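You operate a simulated robot arm through the tools that you are given. There is no shell and no other tool. Be economical: measure what you need, move in short steps, check, and stop when the job is done.

You run a simulated two-armed robot. Do the job below in one go: nothing can be reset, and whatever is moved stays where it is left.

TASK
Fill jar 62 to between its red lines at the doser.
Fine: use flow 3; swing the spout aside afterwards; leave the jar in the ring; leave no spill showing. Set down upright: what you pick out.
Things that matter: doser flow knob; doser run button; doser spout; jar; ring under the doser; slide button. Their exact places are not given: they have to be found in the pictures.

It is judged by the outcome, as a careful person would: the job done as asked, and still so three seconds after it is handed in. It fails if anything else is knocked over, pushed out of place, dropped, spilled or broken.

THE ROBOT
Two 7-joint arms with two-finger parallel grippers on one trunk, on a base that drives. Base frame: it is fixed to the floor where the robot stands at the start and does not move with it; the origin is under the middle of the robot, x ahead of it, y to its left, z up; the surface under the hand at the start is at about z = 860. Readings come in mm, rad, newtons and seconds.
The left shoulder is at the start at [50, 158, 1158], the right one opposite. With the tool pointing down near the work surface each hand reaches from about 220 to 660 mm from the robot's upright axis, wherever it stands, measured 20 degrees to its own side. Places, roughly: doser flow knob [400, 0, 900]; doser run button [300, -100, 900]; doser spout [500, -200, 1000]; ring under the doser [500, -100, 900]; slide button [500, 100, 900]. Payload 3.91 kg a hand.
Tool frame (each hand has its own): the origin (TCP) lies between the finger pads and is the grasp point; the fingertips stand 30 mm ahead of it; z points along the fingers, y is the line along which they close. The gripper opens to 110 mm. The fingers are 20 mm wide and 10 mm thick; the gripper's body (48 by 112 mm) begins 55 mm behind the TCP.
Orientation is that of the tool frame in the base frame, as a unit quaternion [x, y, z, w]. With the fingers straight down and closing along the base's y, the tool's x points along the base's -x, its y along +y and its z along -z.

THE INTERFACE
- The arms move only by the tool nudge_tool. It takes "left_commands", "right_commands" or both (then of equal length, played together; a hand with none holds still); each is a list of rows, each a list of 6 numbers: the shift along the tool's x, y, z in mm, then the turn, a rotation vector about the tool's x, y, z in rad. In form: [[x, y, z, rx, ry, rz], ...]. A call has 1 to 10 rows; each row is the pose to reach, as a shift and turn from the pose commanded when the call began, along the tool's axes at that moment. "left_jaw" and "right_jaw" are, for a hand that has rows, the gripper command, from -1 (shut) to 1 (fully open), values between in proportion, set as the call begins (left out, the last holds). Rows are played at 5 a second. More than 50 mm and 0.15 rad between two rows, or a gripper value outside its range, and nothing of the call is played. A pose out of reach is approached as far as the arm can. The call stops where the force on the tool passes 90 N (or 10 N more than at its start, if that is more) or the arm is blocked; 0.2 s more then pass. Each finger travels about 153 mm/s and halts on what it meets, pressing with about 42 N; the grip force reading is that of the motor and also rises with nothing between the fingers. The clock runs only during rows and for 0.2 s after the last one: add rows that repeat a pose to give the fingers time. The reply holds the time, the measured pose of the TCP, the force on the tool along the base axes, the opening and the grip force, in the units named above and with some noise, with the torque about the TCP (base axes, N m) and any sound that the robot's microphone picked up, and new pictures: "pictures" is both (left out), scene, wrist or none (wrist: the cameras of the hands that moved).
- Cameras (640 x 400 px; columns grow to the right, rows downward): "scene" is now at [139.4, -17.8, 1334]; the picture's right is [-0.03, -1.00, 0.00], its down [-0.35, 0.01, -0.94] and it looks along [0.94, -0.03, -0.35] (base axes); focal length 214 px, centre (320, 200). "left" rides on the left gripper at [72, -17, -103] in its tool frame; the picture's right is [0.23, 0.97, 0.00], its down [-0.76, 0.18, -0.62] and it looks along [-0.61, 0.14, 0.78] (tool axes); focal length 222 px, centre (320, 200). "right" rides on the right gripper at [72, 17, -103] in its tool frame; the picture's right is [-0.23, 0.97, 0.00], its down [-0.76, -0.18, -0.62] and it looks along [-0.61, -0.14, 0.78] (tool axes); focal length 222 px, centre (320, 200).
- raise_lower(by): slides the trunk up (or, below 0, down) by that many mm; the arms and the scene camera ride with it, the base frame stays. It gives what a move gives, with no picture.
- drive_base(legs): drives the robot by 1 to 6 legs, each [ahead, turn to the left] in mm and rad, along the robot's own axes; the way and the turn of a leg run together, so that a leg with both is an arc; at most 1500 mm and 3.142 rad a leg. The arms and the cameras ride along, it lands a little off, and it stops where it bumps. It gives what a move gives, and a new picture of the scene camera.
- head_to(pan, tilt): turns the head with the scene camera to pan (to the left, within 1.396 rad either way) and tilt (down, from -0.506 to 1.204), counted from straight ahead of the robot. It gives what a move gives, and a new picture of the scene camera.
- locate(camera, pixels): for up to 12 pixels [column, row] of the newest picture of that camera ("zoom" is the newest enlarged one), the place [x, y, z] in the base frame of the surface seen there, good to about 3 mm, but the place of the scene camera against the robot may be out by one fixed shift of up to 25 mm in any direction. No time passes.
- zoom(camera, box): a new picture of the part [left, top, right, bottom] of that camera's present view, enlarged. No time passes.
- finish_job(): hands the job in; it is judged then, once.

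Work in short steps. Measure before you move; look again where a grasp or a placing could have gone wrong, and mend it. You have 80 turns and 260 pictures in all, those below and enlarged ones among them. Open the grippers and draw the arms clear of the work before you hand the job in, unless the task says otherwise; then end with one line.

The tools are called after "Emit:" as name(argument=value, ...) on one line, values as JSON. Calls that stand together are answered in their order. nudge_tool: Moves the arms, as the interface text tells. Its arguments: {"type":"object","properties":{"left_commands":{"type":"array","items":{"type":"array","items":{"type":"number"}}},"left_jaw":{"type":"number"},"right_commands":{"type":"array","items":{"type":"array","items":{"type":"number"}}},"right_jaw":{"type":"number"},"pictures":{"type":"string","enum":["both","scene","wrist","none"]}},"required":[]} The other tools are called the same way: raise_lower (by) slides the trunk up or down; drive_base (legs) drives the base; head_to (pan, tilt) turns the head that bears the scene camera; locate (camera, pixels) gives the place of the surface under pixels of a picture; zoom (camera, box) takes an enlarged picture of a part of a camera's view; finish_job () hands the job in.

At the start:

```text
t: 0.0
left_eef_pos: [375.9, 144.8, 1365.4]
left_orientation: [0.0, 1.0, 0.0, 0.0]
left_force: [0.7, -0.1, 0.2]
left_wrist_torque: [-0.02, -0.04, 0.04]
left_opening: 110.1
left_finger_force: 0.1
right_eef_pos: [356.5, -188.1, 1344.6]
right_orientation: [0.0, 1.0, 0.0, 0.001]
right_force: [-0.7, 0.9, 0.3]
right_wrist_torque: [0.0, 0.0, 0.0]
right_opening: 110.0
right_finger_force: 0.2
trunk travel left (down, up): [-400.0, 82.0]
robot x, y, heading: [1.9, -3.3, 0.001]
head pan, tilt: [-0.035, 0.361]
```

scene: 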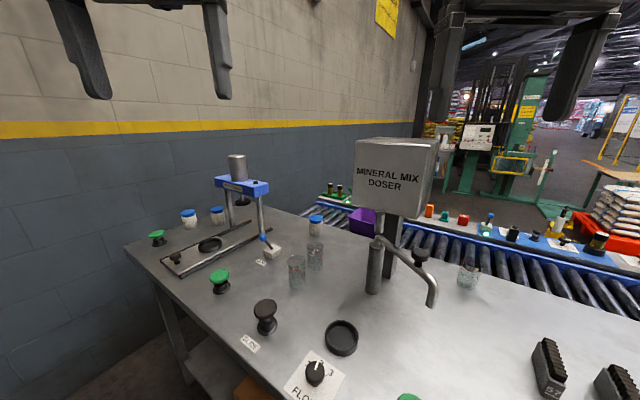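
right: 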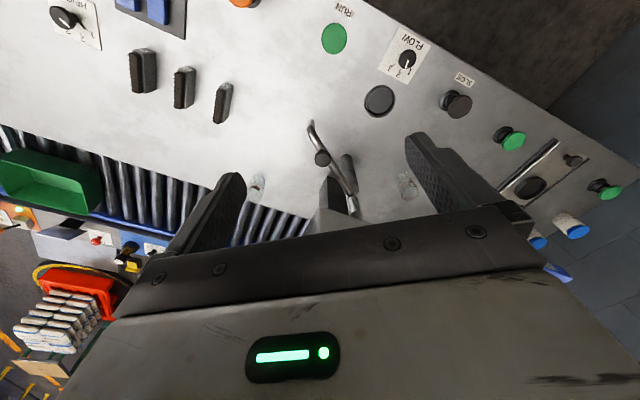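
left: 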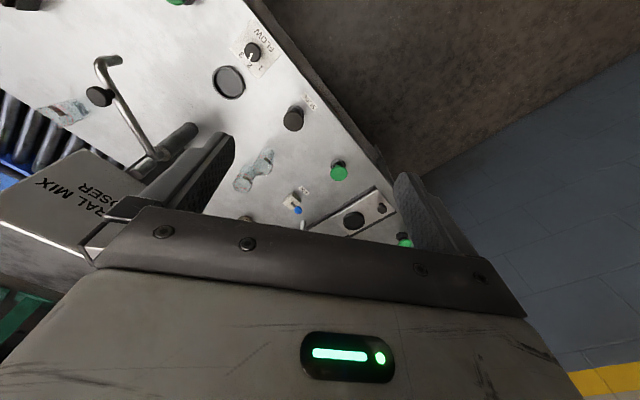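

The scene shows the bench with the doser at (395,190), jars near (296,270), (315,255), (468,275). I tilt the head down to see the whole bench.

Emit:
head_to(pan=-0.1, tilt=0.75)

Emit:
zoom(camera="scene", box=[200, 100, 360, 200])

Emit:
zoom(camera="scene", box=[220, 180, 380, 280])

Emit:
zoom(camera="scene", box=[360, 80, 520, 180])

```text
t: 0.9
left_eef_pos: [375.6, 144.5, 1366.1]
left_orientation: [0.0, 1.0, 0.0, -0.001]
left_force: [0.7, -0.7, 0.2]
left_wrist_torque: [0.04, 0.0, -0.01]
left_opening: 109.7
left_finger_force: 0.0
right_eef_pos: [356.6, -188.2, 1345.8]
right_orientation: [0.0, 1.0, 0.0, 0.0]
right_force: [-0.5, -0.2, -0.8]
right_wrist_torque: [-0.02, -0.05, -0.03]
right_opening: 110.2
right_finger_force: 0.1
trunk travel left (down, up): [-400.0, 82.0]
robot x, y, heading: [1.0, 1.4, 0.002]
head pan, tilt: [-0.099, 0.75]
```

scene: 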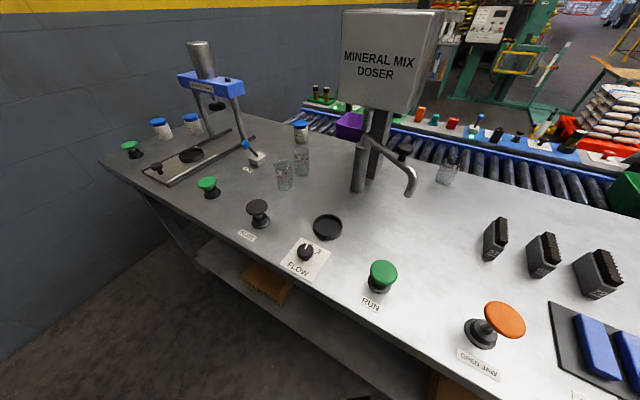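

```text
4.00 times, centred on (280, 150) of scene
```

zoom: 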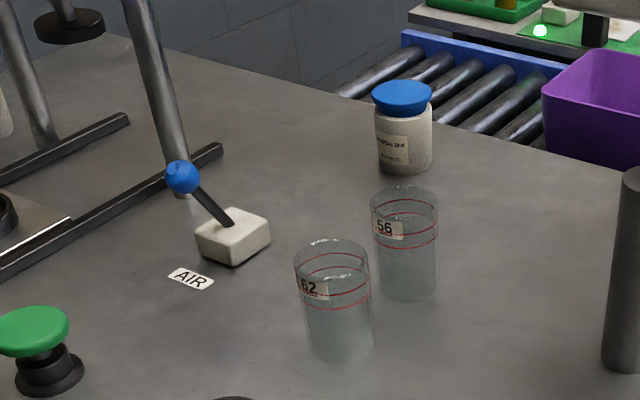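

```text
4.00 times, centred on (300, 230) of scene
```

zoom: 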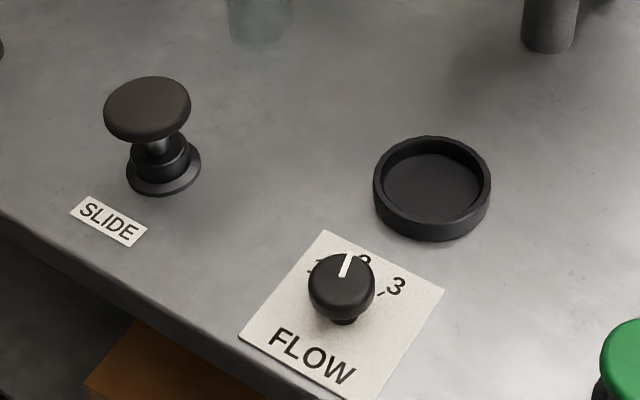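

```text
4.00 times, centred on (440, 130) of scene
```

zoom: 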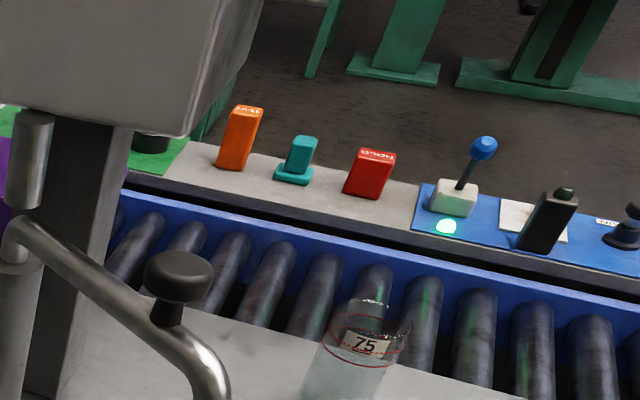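

Jar 62 is at scene (284,175), ring at (327,227), knob (305,252), RUN (382,275), SLIDE (257,212), spout knob (404,150), spout tip (410,192). I locate them all.

Emit:
locate(camera="scene", pixels=[[284, 188], [284, 163], [302, 175], [327, 230], [305, 248], [382, 268], [258, 206], [404, 148], [410, 194], [373, 140], [358, 188], [280, 172]])

Emit:
zoom(camera="scene", box=[275, 235, 335, 285])

Emit:
zoom(camera="scene", box=[330, 120, 430, 200])

Emit:
zoom(camera="left", box=[200, 20, 360, 220])

Emit:
zoom(camera="right", box=[290, 0, 490, 220])

```text
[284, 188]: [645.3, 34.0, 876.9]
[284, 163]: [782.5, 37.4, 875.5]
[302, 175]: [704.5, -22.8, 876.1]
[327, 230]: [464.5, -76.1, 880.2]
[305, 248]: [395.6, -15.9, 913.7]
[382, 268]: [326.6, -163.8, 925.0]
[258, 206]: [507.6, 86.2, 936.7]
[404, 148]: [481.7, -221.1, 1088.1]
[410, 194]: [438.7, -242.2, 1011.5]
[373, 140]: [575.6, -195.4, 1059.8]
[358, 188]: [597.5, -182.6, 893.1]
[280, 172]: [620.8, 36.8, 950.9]
```

```text
8.00 times, centred on (305, 260) of scene
```

zoom: 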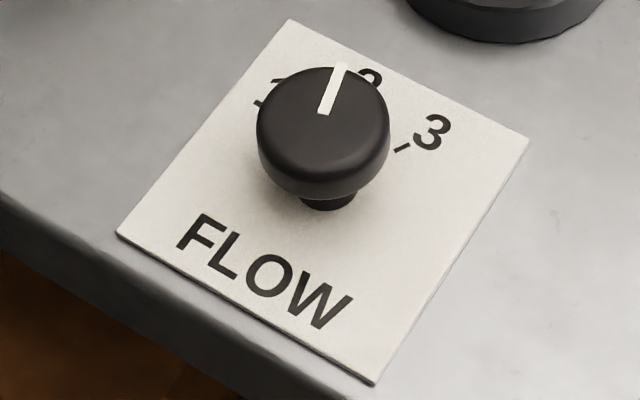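

```text
5.00 times, centred on (380, 160) of scene
```

zoom: 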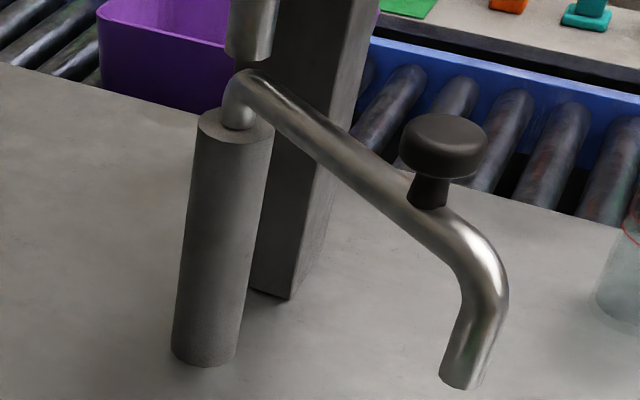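

```text
2.00 times, centred on (280, 120) of left
```

zoom: 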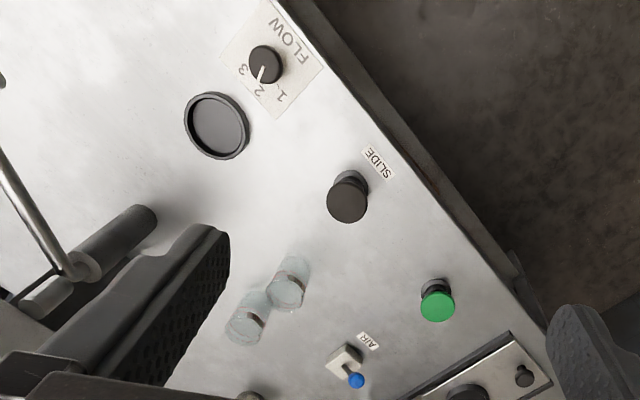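

```text
1.82 times, centred on (390, 110) of right
```

zoom: 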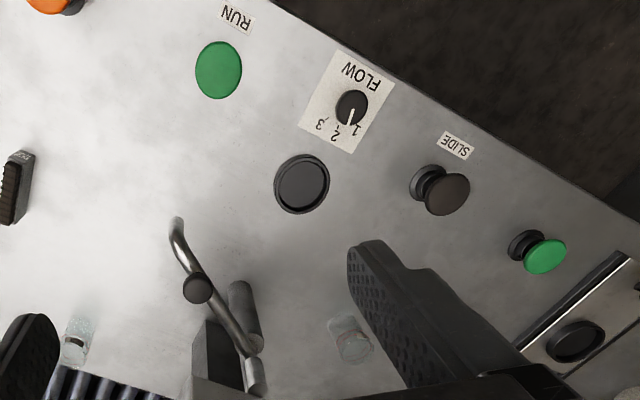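

Flow pointer now between 1 and 2/at 2; jars 62/56 stand close together. I locate in the wrist cameras, which have no fixed shift, for calibration.

Emit:
locate(camera="left", pixels=[[229, 82], [253, 50], [293, 121], [264, 170], [263, 150], [245, 184], [340, 173], [98, 96], [110, 60]])

Emit:
locate(camera="right", pixels=[[379, 102], [334, 38], [408, 59], [322, 158], [459, 106], [312, 123], [353, 140], [406, 182], [350, 215]])

Emit:
zoom(camera="left", box=[215, 140, 295, 200])

```text
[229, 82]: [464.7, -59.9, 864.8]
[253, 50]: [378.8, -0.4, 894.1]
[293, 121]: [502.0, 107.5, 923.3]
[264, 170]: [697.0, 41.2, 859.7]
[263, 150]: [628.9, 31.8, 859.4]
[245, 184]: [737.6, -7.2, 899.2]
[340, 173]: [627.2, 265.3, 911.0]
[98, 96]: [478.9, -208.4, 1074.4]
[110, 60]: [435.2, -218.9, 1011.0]
```

```text
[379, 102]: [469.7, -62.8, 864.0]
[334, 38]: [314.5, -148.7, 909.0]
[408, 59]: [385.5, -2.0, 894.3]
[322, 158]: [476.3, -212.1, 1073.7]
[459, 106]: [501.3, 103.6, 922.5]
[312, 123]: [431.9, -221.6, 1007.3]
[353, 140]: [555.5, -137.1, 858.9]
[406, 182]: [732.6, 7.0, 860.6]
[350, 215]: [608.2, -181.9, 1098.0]
```

```text
6.67 times, centred on (255, 170) of left
```

zoom: 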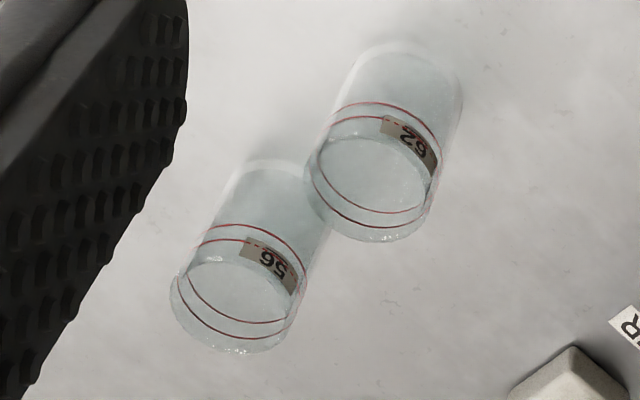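

Jar 62 sits with base at left pixel about (268,152); jar 56 about (248,171). I locate labels, bases and rims in that zoom.

Emit:
locate(camera="zoom", pixels=[[405, 42], [405, 95], [345, 85], [462, 95], [425, 155], [388, 128], [270, 160], [325, 195], [215, 205], [285, 272], [252, 250], [375, 240]])

Emit:
zoom(camera="scene", box=[264, 130, 324, 200])

```text
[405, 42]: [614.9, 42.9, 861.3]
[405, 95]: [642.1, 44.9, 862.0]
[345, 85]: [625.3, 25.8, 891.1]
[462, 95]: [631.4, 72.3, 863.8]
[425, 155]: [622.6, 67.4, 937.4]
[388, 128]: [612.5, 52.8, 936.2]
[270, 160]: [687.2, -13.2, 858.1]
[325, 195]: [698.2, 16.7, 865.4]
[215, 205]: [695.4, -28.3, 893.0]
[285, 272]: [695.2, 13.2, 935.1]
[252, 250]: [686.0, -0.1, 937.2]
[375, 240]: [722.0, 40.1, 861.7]
```

```text
5.71 times, centred on (294, 165) of scene
```

zoom: 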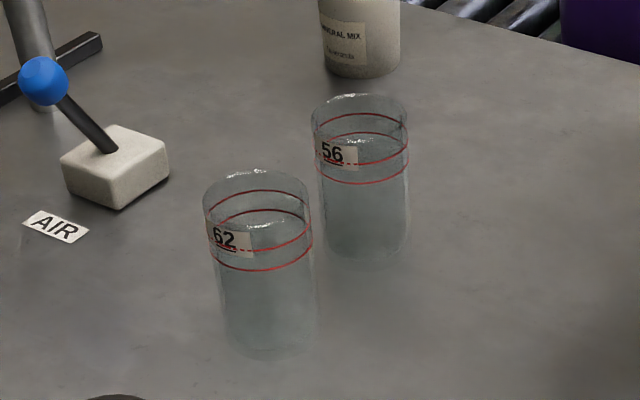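

Jar 62 is centred near (638,43), r≈27; ring (467,-61), flow knob (382,-1,894), RUN (314,-149,909), SLIDE (502,105,923). First I bring the left hand above the flow knob to read it.

Emit:
nudge_tool(left_commands=[[0, -20, 40, 0, 0, 0], [0, -40, 80, 0, 0, 0], [0, -60, 120, 0, 0, 0], [0, -80, 160, 0, 0, 0], [-3, -100, 200, 0, 0, 0], [-6, -120, 240, 0, 0, 0], [-6, -145, 275, 0, 0, 0], [-6, -145, 275, 0, 0, 0]], left_jaw=0, pictures="both")

```text
t: 2.7
left_eef_pos: [380.4, -1.5, 1093.2]
left_orientation: [0.0, 1.0, -0.001, 0.0]
left_force: [-0.2, 0.4, -1.4]
left_wrist_torque: [-0.01, 0.01, 0.05]
left_opening: 55.0
left_finger_force: 0.0
right_eef_pos: [356.5, -187.8, 1345.6]
right_orientation: [0.0, 1.0, 0.0, 0.0]
right_force: [0.3, -0.7, 0.5]
right_wrist_torque: [0.0, -0.02, -0.03]
right_opening: 110.2
right_finger_force: 0.1
trunk travel left (down, up): [-400.0, 82.0]
robot x, y, heading: [0.9, -2.3, 0.003]
head pan, tilt: [-0.099, 0.75]
```

scene: 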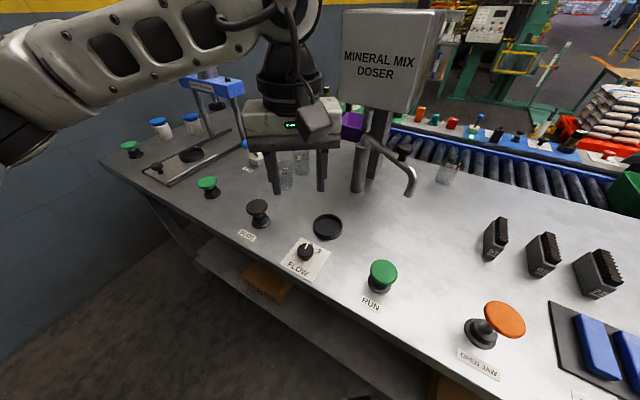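
left: 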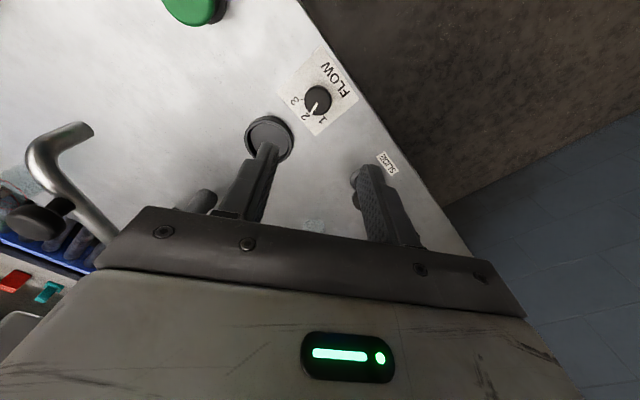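

I zoom on the knob (318,98 in the left view) and on the ring area.

Emit:
zoom(camera="left", box=[280, 60, 360, 140])

```text
5.00 times, centred on (320, 100) of left
```

zoom: 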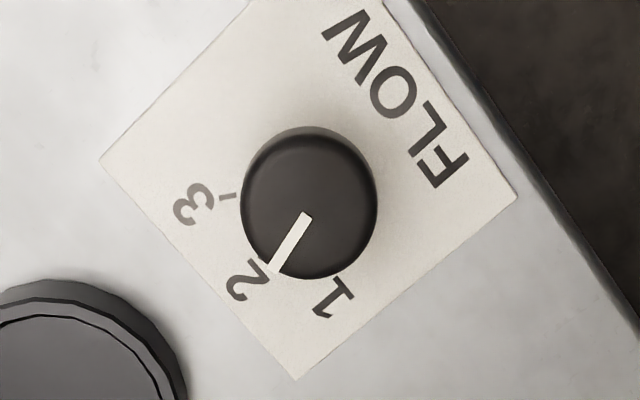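

Emit:
locate(camera="zoom", pixels=[[309, 200], [250, 175], [370, 215], [277, 265], [304, 218], [228, 196], [335, 280], [260, 270], [100, 160], [296, 380], [517, 198], [310, 140]])

```text
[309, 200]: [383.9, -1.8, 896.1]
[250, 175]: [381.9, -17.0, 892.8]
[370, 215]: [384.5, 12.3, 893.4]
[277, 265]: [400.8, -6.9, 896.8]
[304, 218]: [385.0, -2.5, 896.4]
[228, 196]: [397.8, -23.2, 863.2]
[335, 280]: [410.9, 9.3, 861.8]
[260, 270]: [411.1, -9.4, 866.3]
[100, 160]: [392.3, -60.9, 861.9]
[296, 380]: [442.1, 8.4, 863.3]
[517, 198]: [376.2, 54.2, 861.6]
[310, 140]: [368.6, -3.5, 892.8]
```

I get glyph positions on the plate to fix the angles.

Emit:
locate(camera="zoom", pixels=[[195, 205], [247, 280], [333, 298], [222, 196], [236, 195], [265, 263], [340, 282], [309, 133], [245, 200], [377, 200]])

Emit:
zoom(camera="left", box=[295, 85, 340, 130])

```text
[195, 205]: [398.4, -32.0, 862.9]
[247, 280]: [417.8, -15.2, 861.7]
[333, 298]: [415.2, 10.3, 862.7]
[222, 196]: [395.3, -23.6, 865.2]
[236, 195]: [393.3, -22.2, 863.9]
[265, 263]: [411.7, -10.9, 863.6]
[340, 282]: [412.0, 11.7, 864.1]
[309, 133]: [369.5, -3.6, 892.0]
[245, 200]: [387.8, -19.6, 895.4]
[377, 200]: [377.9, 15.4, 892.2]
```

```text
8.89 times, centred on (318, 108) of left
```

zoom: 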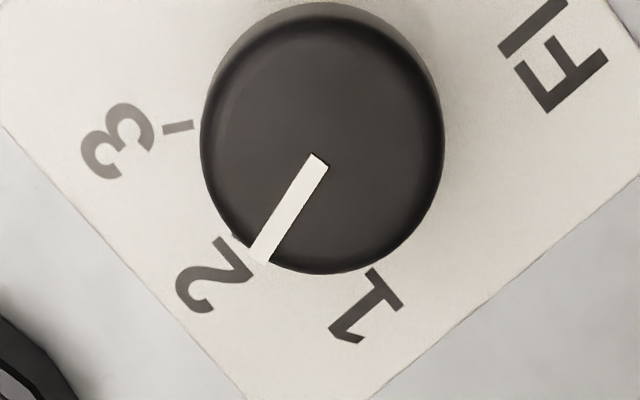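

Glyph angles about the knob (384,-3): 1 at +23°, 2 at −20°, 3 at −63°; pointer is at 2, so it needs about 45° clockwise. I lower the left hand round the knob.

Emit:
nudge_tool(left_commands=[[-3.5, -1.5, 45, 0, 0, 0], [-3.5, -1.5, 90, 0, 0, 0], [-3.5, -1.5, 135, 0, 0, 0], [-3.5, -1.5, 165, 0, 0, 0], [-3.5, -1.5, 188, 0, 0, 0], [-3.5, -1.5, 188, 0, 0, 0]], pictures="both")

```text
t: 4.1
left_eef_pos: [385.7, 0.7, 900.1]
left_orientation: [0.0, 1.0, 0.0, 0.0]
left_force: [0.2, -0.5, -0.9]
left_wrist_torque: [-0.03, -0.01, -0.02]
left_opening: 55.2
left_finger_force: 0.0
right_eef_pos: [356.9, -188.8, 1344.2]
right_orientation: [0.0, 1.0, 0.0, 0.0]
right_force: [0.2, 0.7, -0.4]
right_wrist_torque: [0.03, -0.01, -0.02]
right_opening: 110.1
right_finger_force: 0.0
trunk travel left (down, up): [-400.0, 82.0]
robot x, y, heading: [-0.3, 4.3, 0.002]
head pan, tilt: [-0.099, 0.75]
```

scene: 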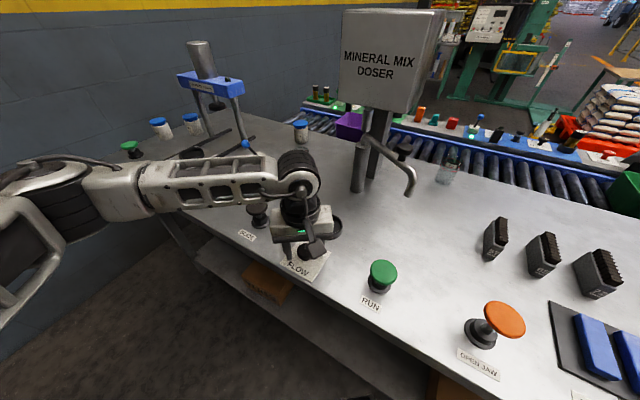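
left: 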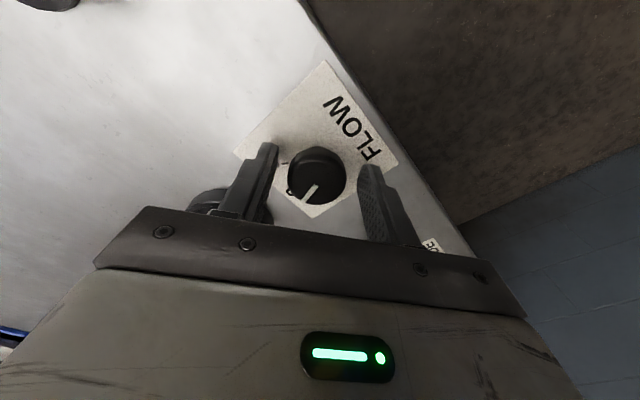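

The knob sits between the fingers (left view 317,178). I close on it.

Emit:
nudge_tool(left_commands=[[0, 0, 0, 0, 0, 0], [0, 0, 0, 0, 0, 0], [0, 0, 0, 0, 0, 0]], left_jaw=-1, pictures="wrist")

```text
t: 4.9
left_eef_pos: [385.3, -2.7, 900.8]
left_orientation: [0.0, 1.0, -0.001, -0.001]
left_force: [-1.8, -13.0, -6.6]
left_wrist_torque: [-0.31, -0.6, 0.05]
left_opening: 35.4
left_finger_force: 45.2
right_eef_pos: [356.4, -190.3, 1344.3]
right_orientation: [0.0, 1.0, 0.001, 0.0]
right_force: [-0.1, 0.1, -0.6]
right_wrist_torque: [-0.02, -0.01, 0.01]
right_opening: 110.1
right_finger_force: 0.1
trunk travel left (down, up): [-400.0, 82.0]
robot x, y, heading: [-0.0, -0.8, 0.001]
head pan, tilt: [-0.099, 0.75]
```

left: 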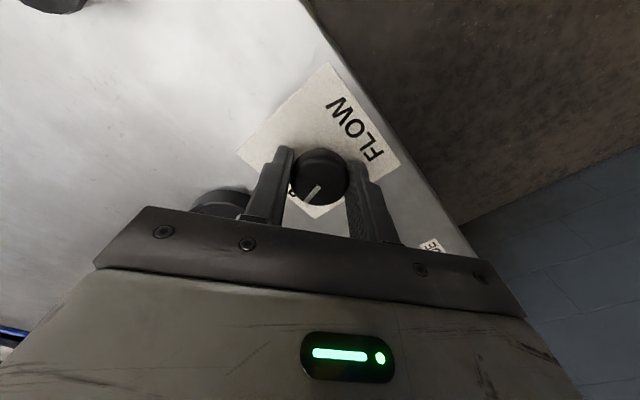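

Gripped at 35 mm. I turn 0.77 rad clockwise from above (+rz).

Emit:
nudge_tool(left_commands=[[0, -1, 0, 0, 0, 0.11], [0, -1, 0, 0, 0, 0.22], [0, -1, 0, 0, 0, 0.33], [0, -1, 0, 0, 0, 0.44], [0, -1, 0, 0, 0, 0.55], [0, -1, 0, 0, 0, 0.66], [0, -1, 0, 0, 0, 0.77], [0, -1, 0, 0, 0, 0.77]], pictures="wrist")

```text
t: 6.7
left_eef_pos: [385.4, -1.5, 901.7]
left_orientation: [0.377, 0.926, -0.001, -0.003]
left_force: [-6.1, -10.7, -23.0]
left_wrist_torque: [0.21, 0.45, 0.68]
left_opening: 35.4
left_finger_force: 45.2
right_eef_pos: [358.0, -188.5, 1344.1]
right_orientation: [-0.001, 1.0, 0.001, -0.001]
right_force: [-0.2, -0.1, -0.3]
right_wrist_torque: [0.0, 0.0, -0.01]
right_opening: 110.1
right_finger_force: 0.0
trunk travel left (down, up): [-400.0, 82.0]
robot x, y, heading: [-0.2, -1.2, -0.0]
head pan, tilt: [-0.099, 0.75]
```

left: 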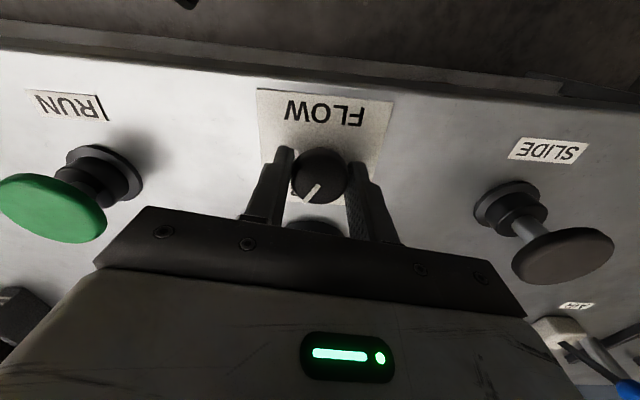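

The knob turned with the hand. I release and rise straight up to read the pointer.

Emit:
nudge_tool(left_commands=[[0, 0, 0, 0, 0, 0], [0, 0, 0, 0, 0, 0], [0, 0, -40, 0, 0, 0], [0, 0, -80, 0, 0, 0], [0, 0, -120, 0, 0, 0], [0, 0, -160, 0, 0, 0], [0, 0, -200, 0, 0, 0]], left_jaw=0, pictures="both")

Emit:
zoom(camera="left", box=[280, 60, 360, 140])

Emit:
zoom(camera="scene", box=[275, 235, 335, 285])

```text
t: 8.3
left_eef_pos: [383.9, -1.6, 1102.2]
left_orientation: [0.376, 0.927, 0.0, 0.001]
left_force: [-0.1, 0.5, 0.0]
left_wrist_torque: [-0.01, -0.01, 0.0]
left_opening: 55.1
left_finger_force: 0.1
right_eef_pos: [357.6, -187.4, 1345.5]
right_orientation: [0.001, 1.0, 0.0, 0.0]
right_force: [-0.7, 0.2, 0.0]
right_wrist_torque: [0.03, -0.02, 0.0]
right_opening: 109.9
right_finger_force: 0.1
trunk travel left (down, up): [-400.0, 82.0]
robot x, y, heading: [-0.3, 2.7, 0.003]
head pan, tilt: [-0.099, 0.75]
```

scene: 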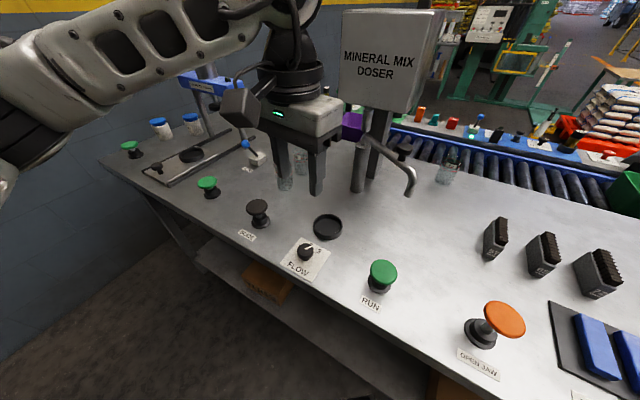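
left: 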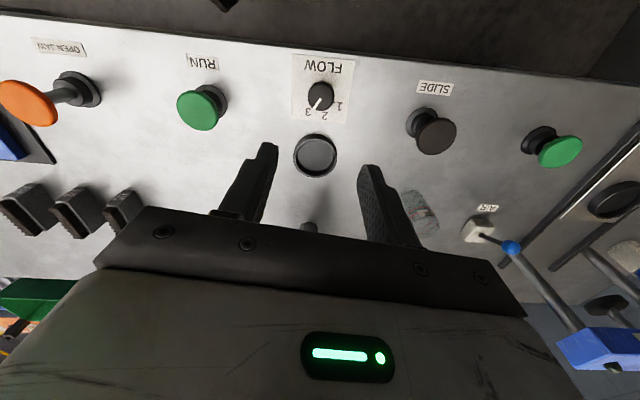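

```text
5.00 times, centred on (320, 100) of left
```

zoom: 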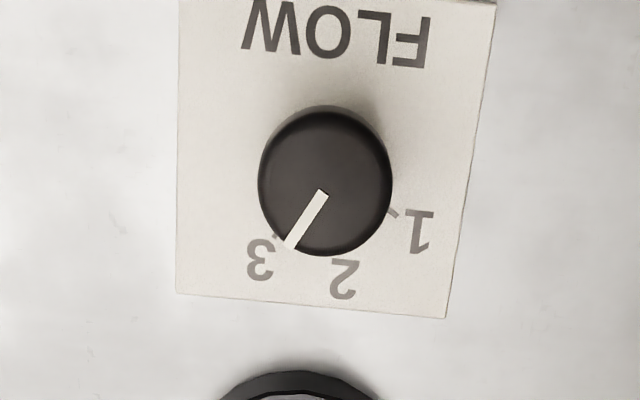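

```text
8.00 times, centred on (305, 260) of scene
```

zoom: 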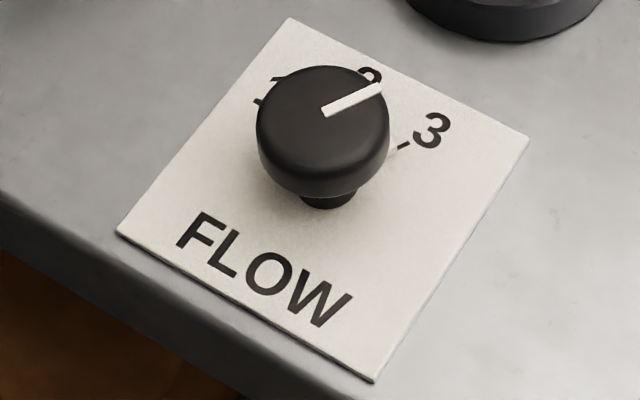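

The pointer looks close to 3's tick; I verify numerically.

Emit:
locate(camera="zoom", pixels=[[328, 110], [378, 88], [404, 146], [431, 131], [322, 125]])

Emit:
locate(camera="left", pixels=[[320.6, 98.4], [314, 108.5], [311, 107.5], [308, 112], [325, 116], [339, 105]])

```text
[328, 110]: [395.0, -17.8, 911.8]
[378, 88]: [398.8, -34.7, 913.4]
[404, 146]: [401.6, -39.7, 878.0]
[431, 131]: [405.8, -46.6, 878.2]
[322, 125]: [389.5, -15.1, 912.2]
```

```text
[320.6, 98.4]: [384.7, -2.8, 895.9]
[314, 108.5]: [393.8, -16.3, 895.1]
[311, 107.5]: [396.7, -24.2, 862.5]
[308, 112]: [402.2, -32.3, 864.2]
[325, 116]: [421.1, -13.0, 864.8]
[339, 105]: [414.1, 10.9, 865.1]
```

Pointer angle ≈ −57° vs tick −58°: flow is at 3. Now the left hand goes above jar 62 (638,43), keeping roughly this yaw, which closes across the line between the two jars.

Emit:
nudge_tool(left_commands=[[-25, 35, -8, 0, 0, -0.02], [-50, 70, -8, 0, 0, -0.05], [-76, 105, -8, 0, 0, -0.08], [-101, 140, -8, 0, 0, -0.11], [-126, 175, -8, 0, 0, -0.13], [-151, 209, -8, 0, 0, -0.13], [-151, 209, -8, 0, 0, -0.13]], left_jaw=0.6, pictures="both")

Emit:
zoom(camera="left", box=[240, 40, 400, 140])

```text
t: 9.9
left_eef_pos: [552.6, 50.0, 1101.9]
left_orientation: [0.315, 0.949, 0.0, 0.0]
left_force: [0.6, 1.2, 0.4]
left_wrist_torque: [-0.03, 0.0, 0.01]
left_opening: 87.9
left_finger_force: 0.1
left hand out of reach, approached as far as the arm can: row 4, 5, 6, 7
right_eef_pos: [357.6, -188.2, 1345.4]
right_orientation: [0.0, 1.0, -0.001, 0.0]
right_force: [0.0, 0.0, -0.4]
right_wrist_torque: [-0.01, -0.01, -0.02]
right_opening: 110.1
right_finger_force: 0.1
trunk travel left (down, up): [-400.0, 82.0]
robot x, y, heading: [2.3, 0.9, 0.001]
head pan, tilt: [-0.099, 0.75]
```

scene: 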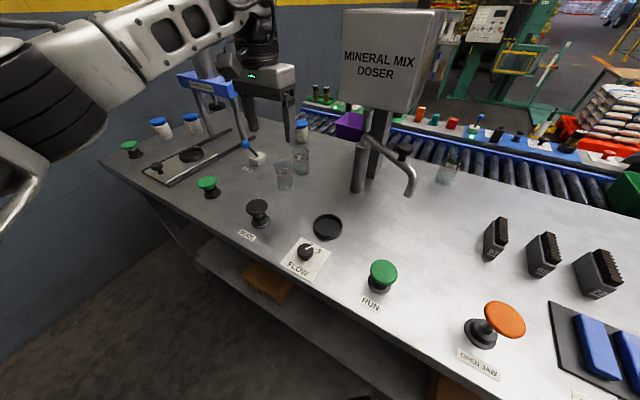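
left: 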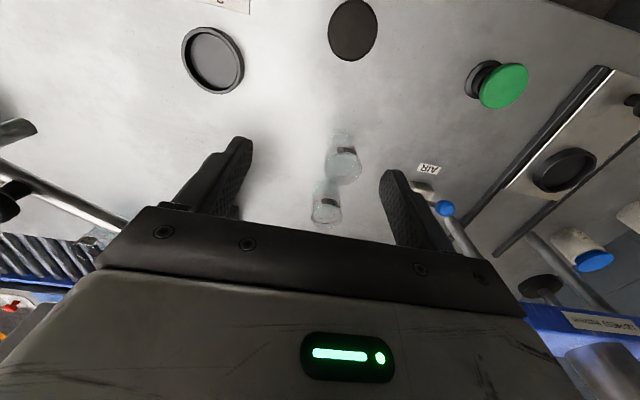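

```text
4.00 times, centred on (320, 90) of left
```

zoom: 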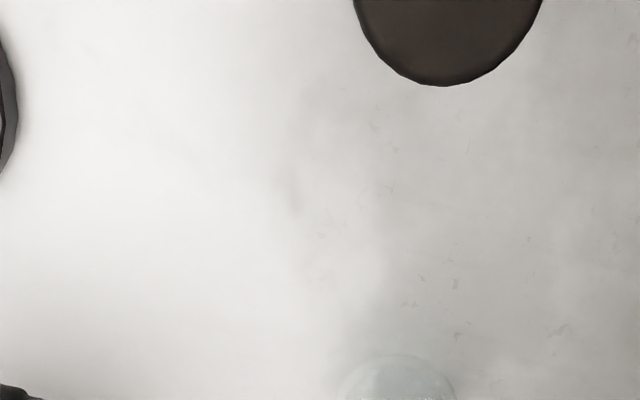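

Out of reach at this height. I check how near the bench edge is to decide on driving the base forward a bit.

Emit:
locate(camera="scene", pixels=[[150, 200], [200, 240], [250, 280], [290, 305], [340, 345], [390, 388], [284, 165], [340, 90]])

Emit:
zoom(camera="left", box=[290, 110, 390, 240])

```text
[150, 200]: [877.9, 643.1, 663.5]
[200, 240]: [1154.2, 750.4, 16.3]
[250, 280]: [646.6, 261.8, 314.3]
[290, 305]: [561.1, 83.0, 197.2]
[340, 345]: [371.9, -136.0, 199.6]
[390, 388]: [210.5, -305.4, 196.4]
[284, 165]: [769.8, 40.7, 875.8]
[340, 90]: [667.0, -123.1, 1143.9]
```

```text
3.08 times, centred on (340, 175) of left
```

zoom: 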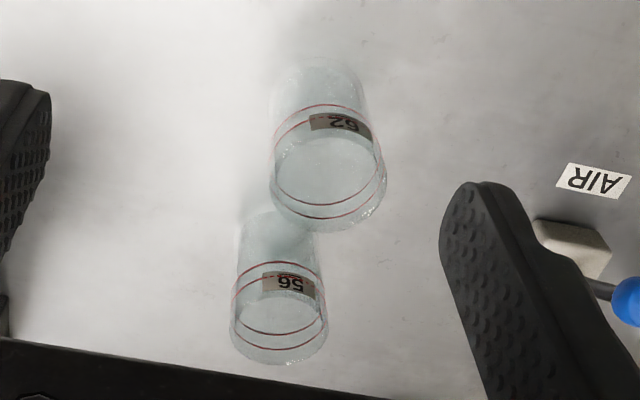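

The bench edge runs obliquely ~265 mm off, so driving ahead would bump; turning right in place brings the left shoulder nearer. First I draw the left hand up and back, clear of the doser.

Emit:
nudge_tool(left_commands=[[34, -13, -32, 0, 0, 0], [67, -26, -64, 0, 0, 0], [100, -39, -96, 0, 0, 0], [134, -52, -128, 0, 0, 0], [167, -65, -160, 0, 0, 0], [200, -78, -190, 0, 0, 0], [200, -78, -190, 0, 0, 0]], pictures="none")

```text
t: 11.5
left_eef_pos: [342.8, 113.0, 1295.6]
left_orientation: [0.315, 0.949, 0.0, -0.001]
left_force: [-0.3, 0.0, 0.6]
left_wrist_torque: [0.01, 0.0, 0.02]
left_opening: 88.0
left_finger_force: 0.1
right_eef_pos: [357.8, -187.9, 1344.3]
right_orientation: [0.001, 1.0, 0.0, 0.0]
right_force: [0.1, 0.4, 0.4]
right_wrist_torque: [0.0, 0.01, 0.03]
right_opening: 109.8
right_finger_force: 0.1
trunk travel left (down, up): [-400.0, 82.0]
robot x, y, heading: [2.3, 2.5, -0.002]
head pan, tilt: [-0.099, 0.75]
```

The hand is back at (343,113,1296). Now I turn the base right by 0.35 rad in place.

Emit:
drive_base(legs=[[0, -0.35]])

```text
t: 12.9
left_eef_pos: [359.8, -10.6, 1296.0]
left_orientation: [0.474, 0.881, -0.001, 0.0]
left_force: [0.2, 0.1, 0.2]
left_wrist_torque: [0.02, 0.02, 0.01]
left_opening: 88.1
left_finger_force: 0.1
right_eef_pos: [272.7, -299.0, 1345.7]
right_orientation: [0.173, 0.985, 0.001, 0.001]
right_force: [0.1, -0.9, 0.3]
right_wrist_torque: [0.04, 0.0, 0.02]
right_opening: 109.9
right_finger_force: 0.1
trunk travel left (down, up): [-400.0, 82.0]
robot x, y, heading: [3.5, 0.3, -0.346]
head pan, tilt: [-0.099, 0.75]
```

scene: 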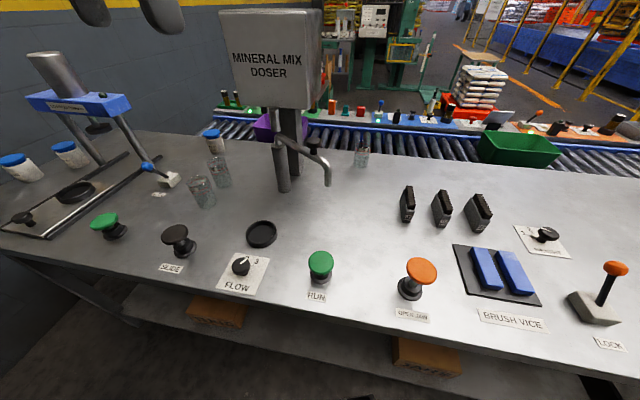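

Base turned to −0.346. I bring the left hand toward the jar side (580,45) lower, turning its yaw back by 0.35.

Emit:
nudge_tool(left_commands=[[-9, 27, 29, 0, 0, -0.05], [-19, 54, 59, 0, 0, -0.1], [-28, 80, 88, 0, 0, -0.15], [-37, 107, 118, 0, 0, -0.2], [-46, 134, 147, 0, 0, -0.25], [-56, 161, 177, 0, 0, -0.3], [-65, 188, 206, 0, 0, -0.35], [-74, 214, 236, 0, 0, -0.35], [-74, 214, 236, 0, 0, -0.35]], pictures="both")

Emit:
zoom(camera="left", box=[270, 100, 390, 220])

```text
t: 14.9
left_eef_pos: [579.8, 45.9, 1062.3]
left_orientation: [0.313, 0.95, 0.0, -0.001]
left_force: [-0.1, 0.2, 0.6]
left_wrist_torque: [0.01, -0.02, 0.03]
left_opening: 87.8
left_finger_force: 0.0
right_eef_pos: [270.4, -298.4, 1344.8]
right_orientation: [0.173, 0.985, 0.0, -0.001]
right_force: [1.4, 0.5, -0.2]
right_wrist_torque: [0.01, 0.01, -0.03]
right_opening: 110.0
right_finger_force: 0.0
trunk travel left (down, up): [-400.0, 82.0]
robot x, y, heading: [-1.0, 1.2, -0.349]
head pan, tilt: [-0.099, 0.75]
```

scene: 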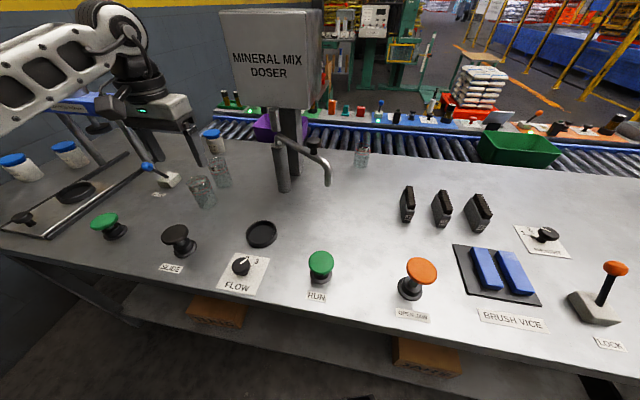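
left: 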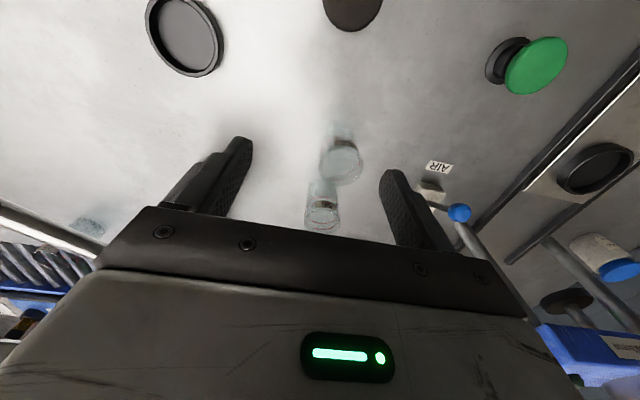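

```text
3.33 times, centred on (330, 160) of left
```

zoom: 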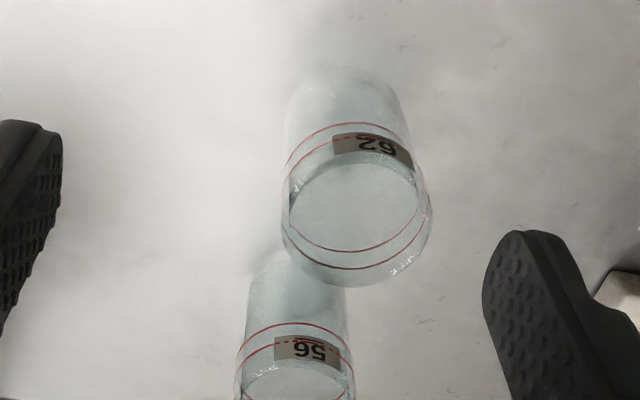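

I locate base front/sides and label points of jar 62 in this closer view.

Emit:
locate(camera="zoom", pixels=[[345, 67], [292, 92], [402, 98], [345, 130], [340, 145], [400, 155], [370, 150], [375, 286], [285, 170], [418, 165], [356, 284], [405, 275]])

```text
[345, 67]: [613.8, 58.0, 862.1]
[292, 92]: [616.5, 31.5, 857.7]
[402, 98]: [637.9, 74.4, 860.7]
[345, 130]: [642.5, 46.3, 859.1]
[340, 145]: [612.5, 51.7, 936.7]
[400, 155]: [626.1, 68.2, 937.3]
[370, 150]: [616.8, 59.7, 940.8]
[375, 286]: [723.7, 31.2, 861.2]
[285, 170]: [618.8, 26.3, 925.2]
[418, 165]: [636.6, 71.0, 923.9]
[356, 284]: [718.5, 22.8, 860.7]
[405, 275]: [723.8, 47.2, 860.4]
```

Circle fit gives jar 62 centre (637,43), r≈27, rim z≈950. I move above at tip height 980 and look before descending.

Emit:
nudge_tool(left_commands=[[-16, 11, 15, 0, 0, 0], [-32, 21, 35, 0, 0, 0], [-47.4, 32, 52, 0, 0, 0], [-47.4, 32, 52, 0, 0, 0]], pictures="both")

Emit:
zoom(camera="left", box=[240, 80, 400, 200])

```text
t: 15.9
left_eef_pos: [635.6, 44.6, 1009.6]
left_orientation: [0.314, 0.949, 0.0, 0.0]
left_force: [-0.4, -0.3, 1.0]
left_wrist_torque: [0.01, -0.02, -0.01]
left_opening: 88.1
left_finger_force: 0.1
right_eef_pos: [271.9, -298.5, 1344.0]
right_orientation: [0.173, 0.985, 0.001, 0.0]
right_force: [-0.6, 0.1, -0.3]
right_wrist_torque: [0.0, -0.02, -0.04]
right_opening: 110.2
right_finger_force: 0.0
trunk travel left (down, up): [-400.0, 82.0]
robot x, y, heading: [4.8, 4.5, -0.348]
head pan, tilt: [-0.099, 0.75]
```

scene: 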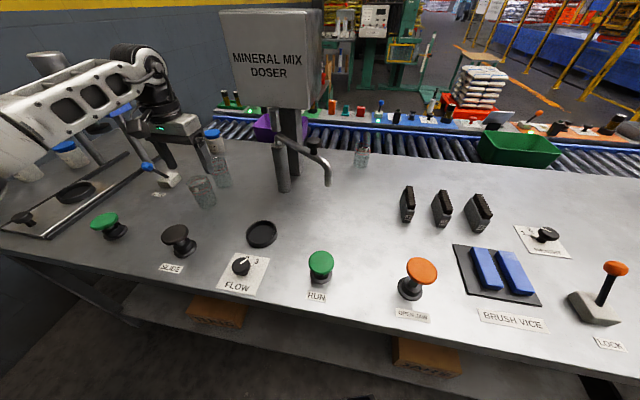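
left: 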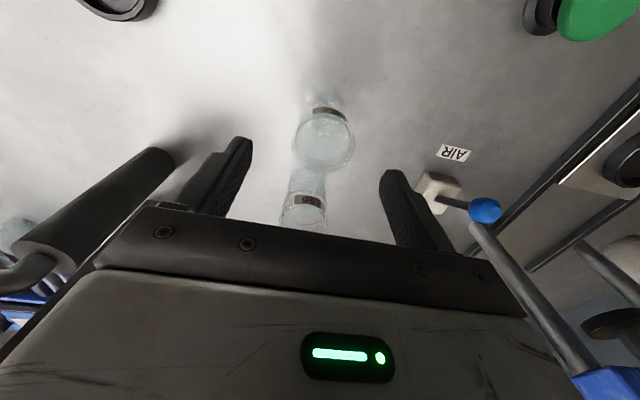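

```text
3.33 times, centred on (320, 140) of left
```

zoom: 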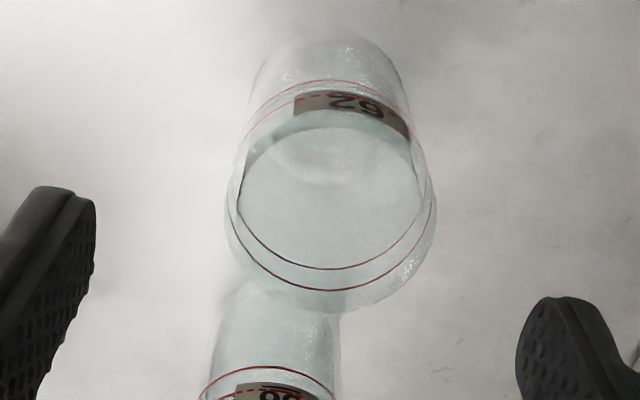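

The right finger will come down near the AIR valve; I check its place.

Emit:
locate(camera="left", pixels=[[437, 185], [421, 185], [430, 205], [484, 210], [471, 212], [311, 84], [322, 107]])

```text
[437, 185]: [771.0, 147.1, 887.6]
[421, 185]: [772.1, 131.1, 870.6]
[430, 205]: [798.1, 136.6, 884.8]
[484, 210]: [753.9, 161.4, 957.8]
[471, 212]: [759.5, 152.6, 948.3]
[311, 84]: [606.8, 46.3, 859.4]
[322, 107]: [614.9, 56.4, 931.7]
```

Centering checks out (rim centre ≈(323,143), expected (320,144)). I descend to z≈925 and grasp gently.

Emit:
nudge_tool(left_commands=[[0, 2, 30, 0, 0, 0], [0, 2, 60, 0, 0, 0], [0, 2, 85, 0, 0, 0], [0, 2, 85, 0, 0, 0]], pictures="wrist")

Emit:
nudge_tool(left_commands=[[0, 0, 0, 0, 0, 0], [0, 0, 0, 0, 0, 0], [0, 0, 0, 0, 0, 0]], left_jaw=-0.1, pictures="both")

```text
t: 16.9
left_eef_pos: [637.8, 43.9, 926.7]
left_orientation: [0.314, 0.949, 0.0, 0.0]
left_force: [1.0, -0.4, 0.6]
left_wrist_torque: [-0.03, 0.0, -0.02]
left_opening: 87.9
left_finger_force: 0.1
right_eef_pos: [271.4, -298.9, 1346.1]
right_orientation: [0.173, 0.985, 0.0, 0.0]
right_force: [0.1, 0.0, 0.0]
right_wrist_torque: [0.0, -0.04, 0.01]
right_opening: 110.0
right_finger_force: 0.0
trunk travel left (down, up): [-400.0, 82.0]
robot x, y, heading: [0.0, 1.6, -0.346]
head pan, tilt: [-0.099, 0.75]
```

left: 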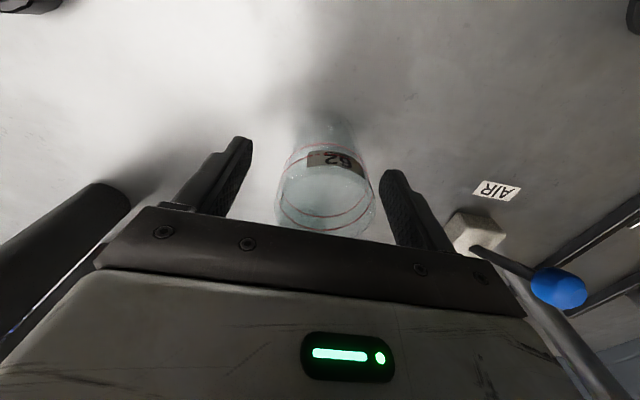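

```text
t: 17.7
left_eef_pos: [638.4, 43.2, 925.4]
left_orientation: [0.313, 0.95, 0.0, 0.0]
left_force: [-0.1, 0.1, 0.5]
left_wrist_torque: [0.02, -0.02, -0.01]
left_opening: 50.9
left_finger_force: 42.3
right_eef_pos: [270.6, -298.6, 1345.5]
right_orientation: [0.173, 0.985, 0.0, 0.0]
right_force: [0.8, -0.6, 0.4]
right_wrist_torque: [-0.01, 0.0, 0.05]
right_opening: 110.0
right_finger_force: 0.0
trunk travel left (down, up): [-400.0, 82.0]
robot x, y, heading: [3.1, 2.6, -0.345]
head pan, tilt: [-0.099, 0.75]
```

scene: 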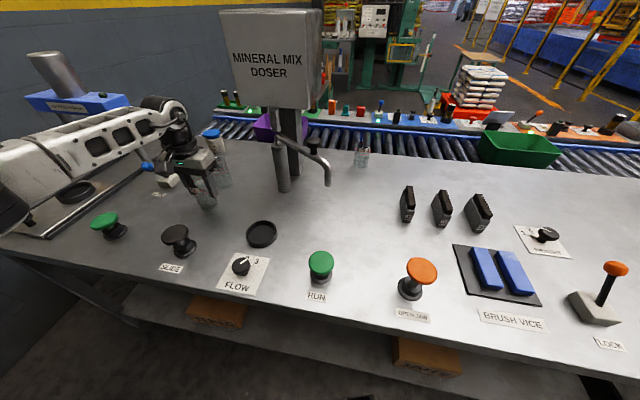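
left: 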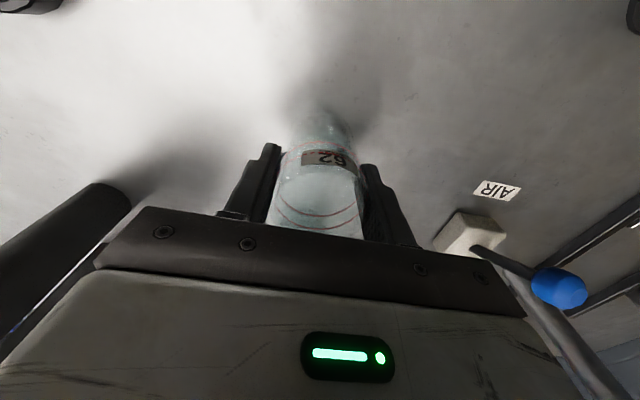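

Gripped at 51 mm. I tighten, lift 70 mm and check it holds.

Emit:
nudge_tool(left_commands=[[0, 0, 0, 0, 0, 0], [0, 0, -25, 0, 0, 0], [0, 0, -50, 0, 0, 0], [0, 0, -70, 0, 0, 0], [0, 0, -70, 0, 0, 0]], left_jaw=-0.3, pictures="both")

Emit:
zoom(camera="scene", box=[150, 110, 350, 260])

Emit:
locate(camera="scene", pixels=[[261, 220], [261, 243], [247, 233], [277, 233], [261, 232], [240, 262], [320, 258], [314, 146], [327, 184]])

```text
t: 18.9
left_eef_pos: [639.7, 46.5, 995.0]
left_orientation: [0.313, 0.95, 0.0, 0.0]
left_force: [-0.3, 0.6, -1.7]
left_wrist_torque: [0.0, 0.0, 0.0]
left_opening: 50.9
left_finger_force: 42.7
right_eef_pos: [271.9, -298.5, 1344.9]
right_orientation: [0.173, 0.985, 0.0, 0.0]
right_force: [-0.5, 0.3, -0.3]
right_wrist_torque: [-0.01, 0.01, 0.01]
right_opening: 110.0
right_finger_force: 0.1
trunk travel left (down, up): [-400.0, 82.0]
robot x, y, heading: [2.4, 3.2, -0.345]
head pan, tilt: [-0.099, 0.75]
```

scene: 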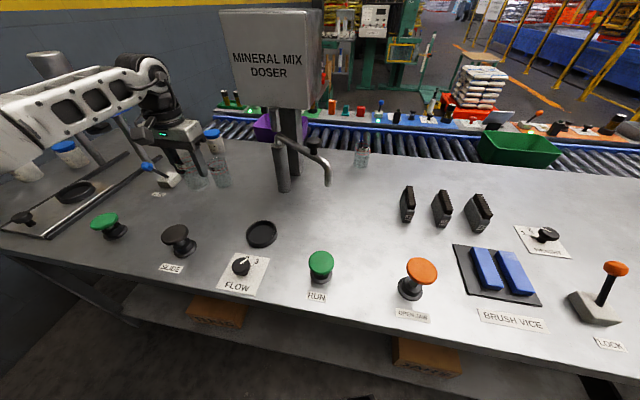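
left: 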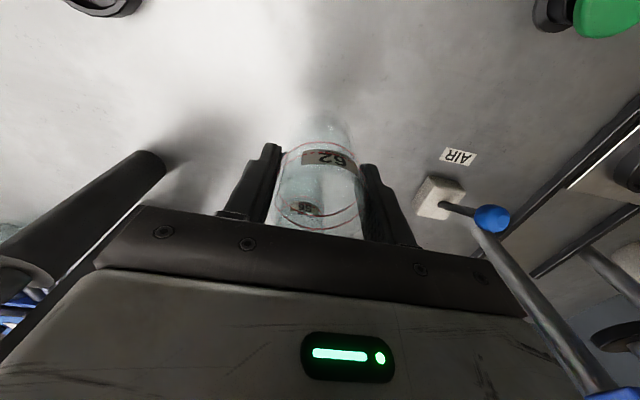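

```text
2.67 times, centred on (250, 185) of scene
```

zoom: 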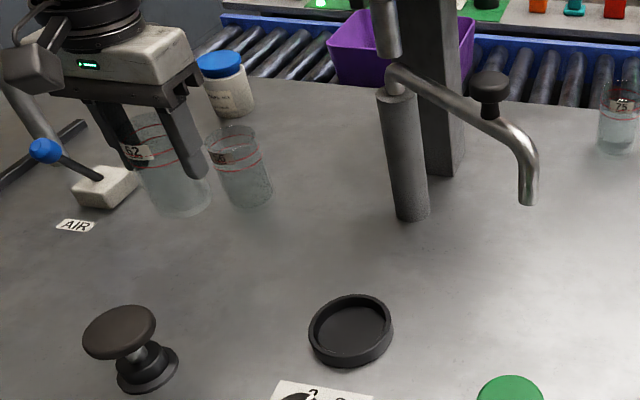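

```text
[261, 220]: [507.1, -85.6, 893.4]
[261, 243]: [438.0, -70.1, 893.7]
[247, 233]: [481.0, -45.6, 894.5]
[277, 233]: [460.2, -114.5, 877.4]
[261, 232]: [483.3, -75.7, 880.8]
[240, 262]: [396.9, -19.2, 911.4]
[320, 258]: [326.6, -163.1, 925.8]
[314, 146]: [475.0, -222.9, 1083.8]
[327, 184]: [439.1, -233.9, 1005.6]
```

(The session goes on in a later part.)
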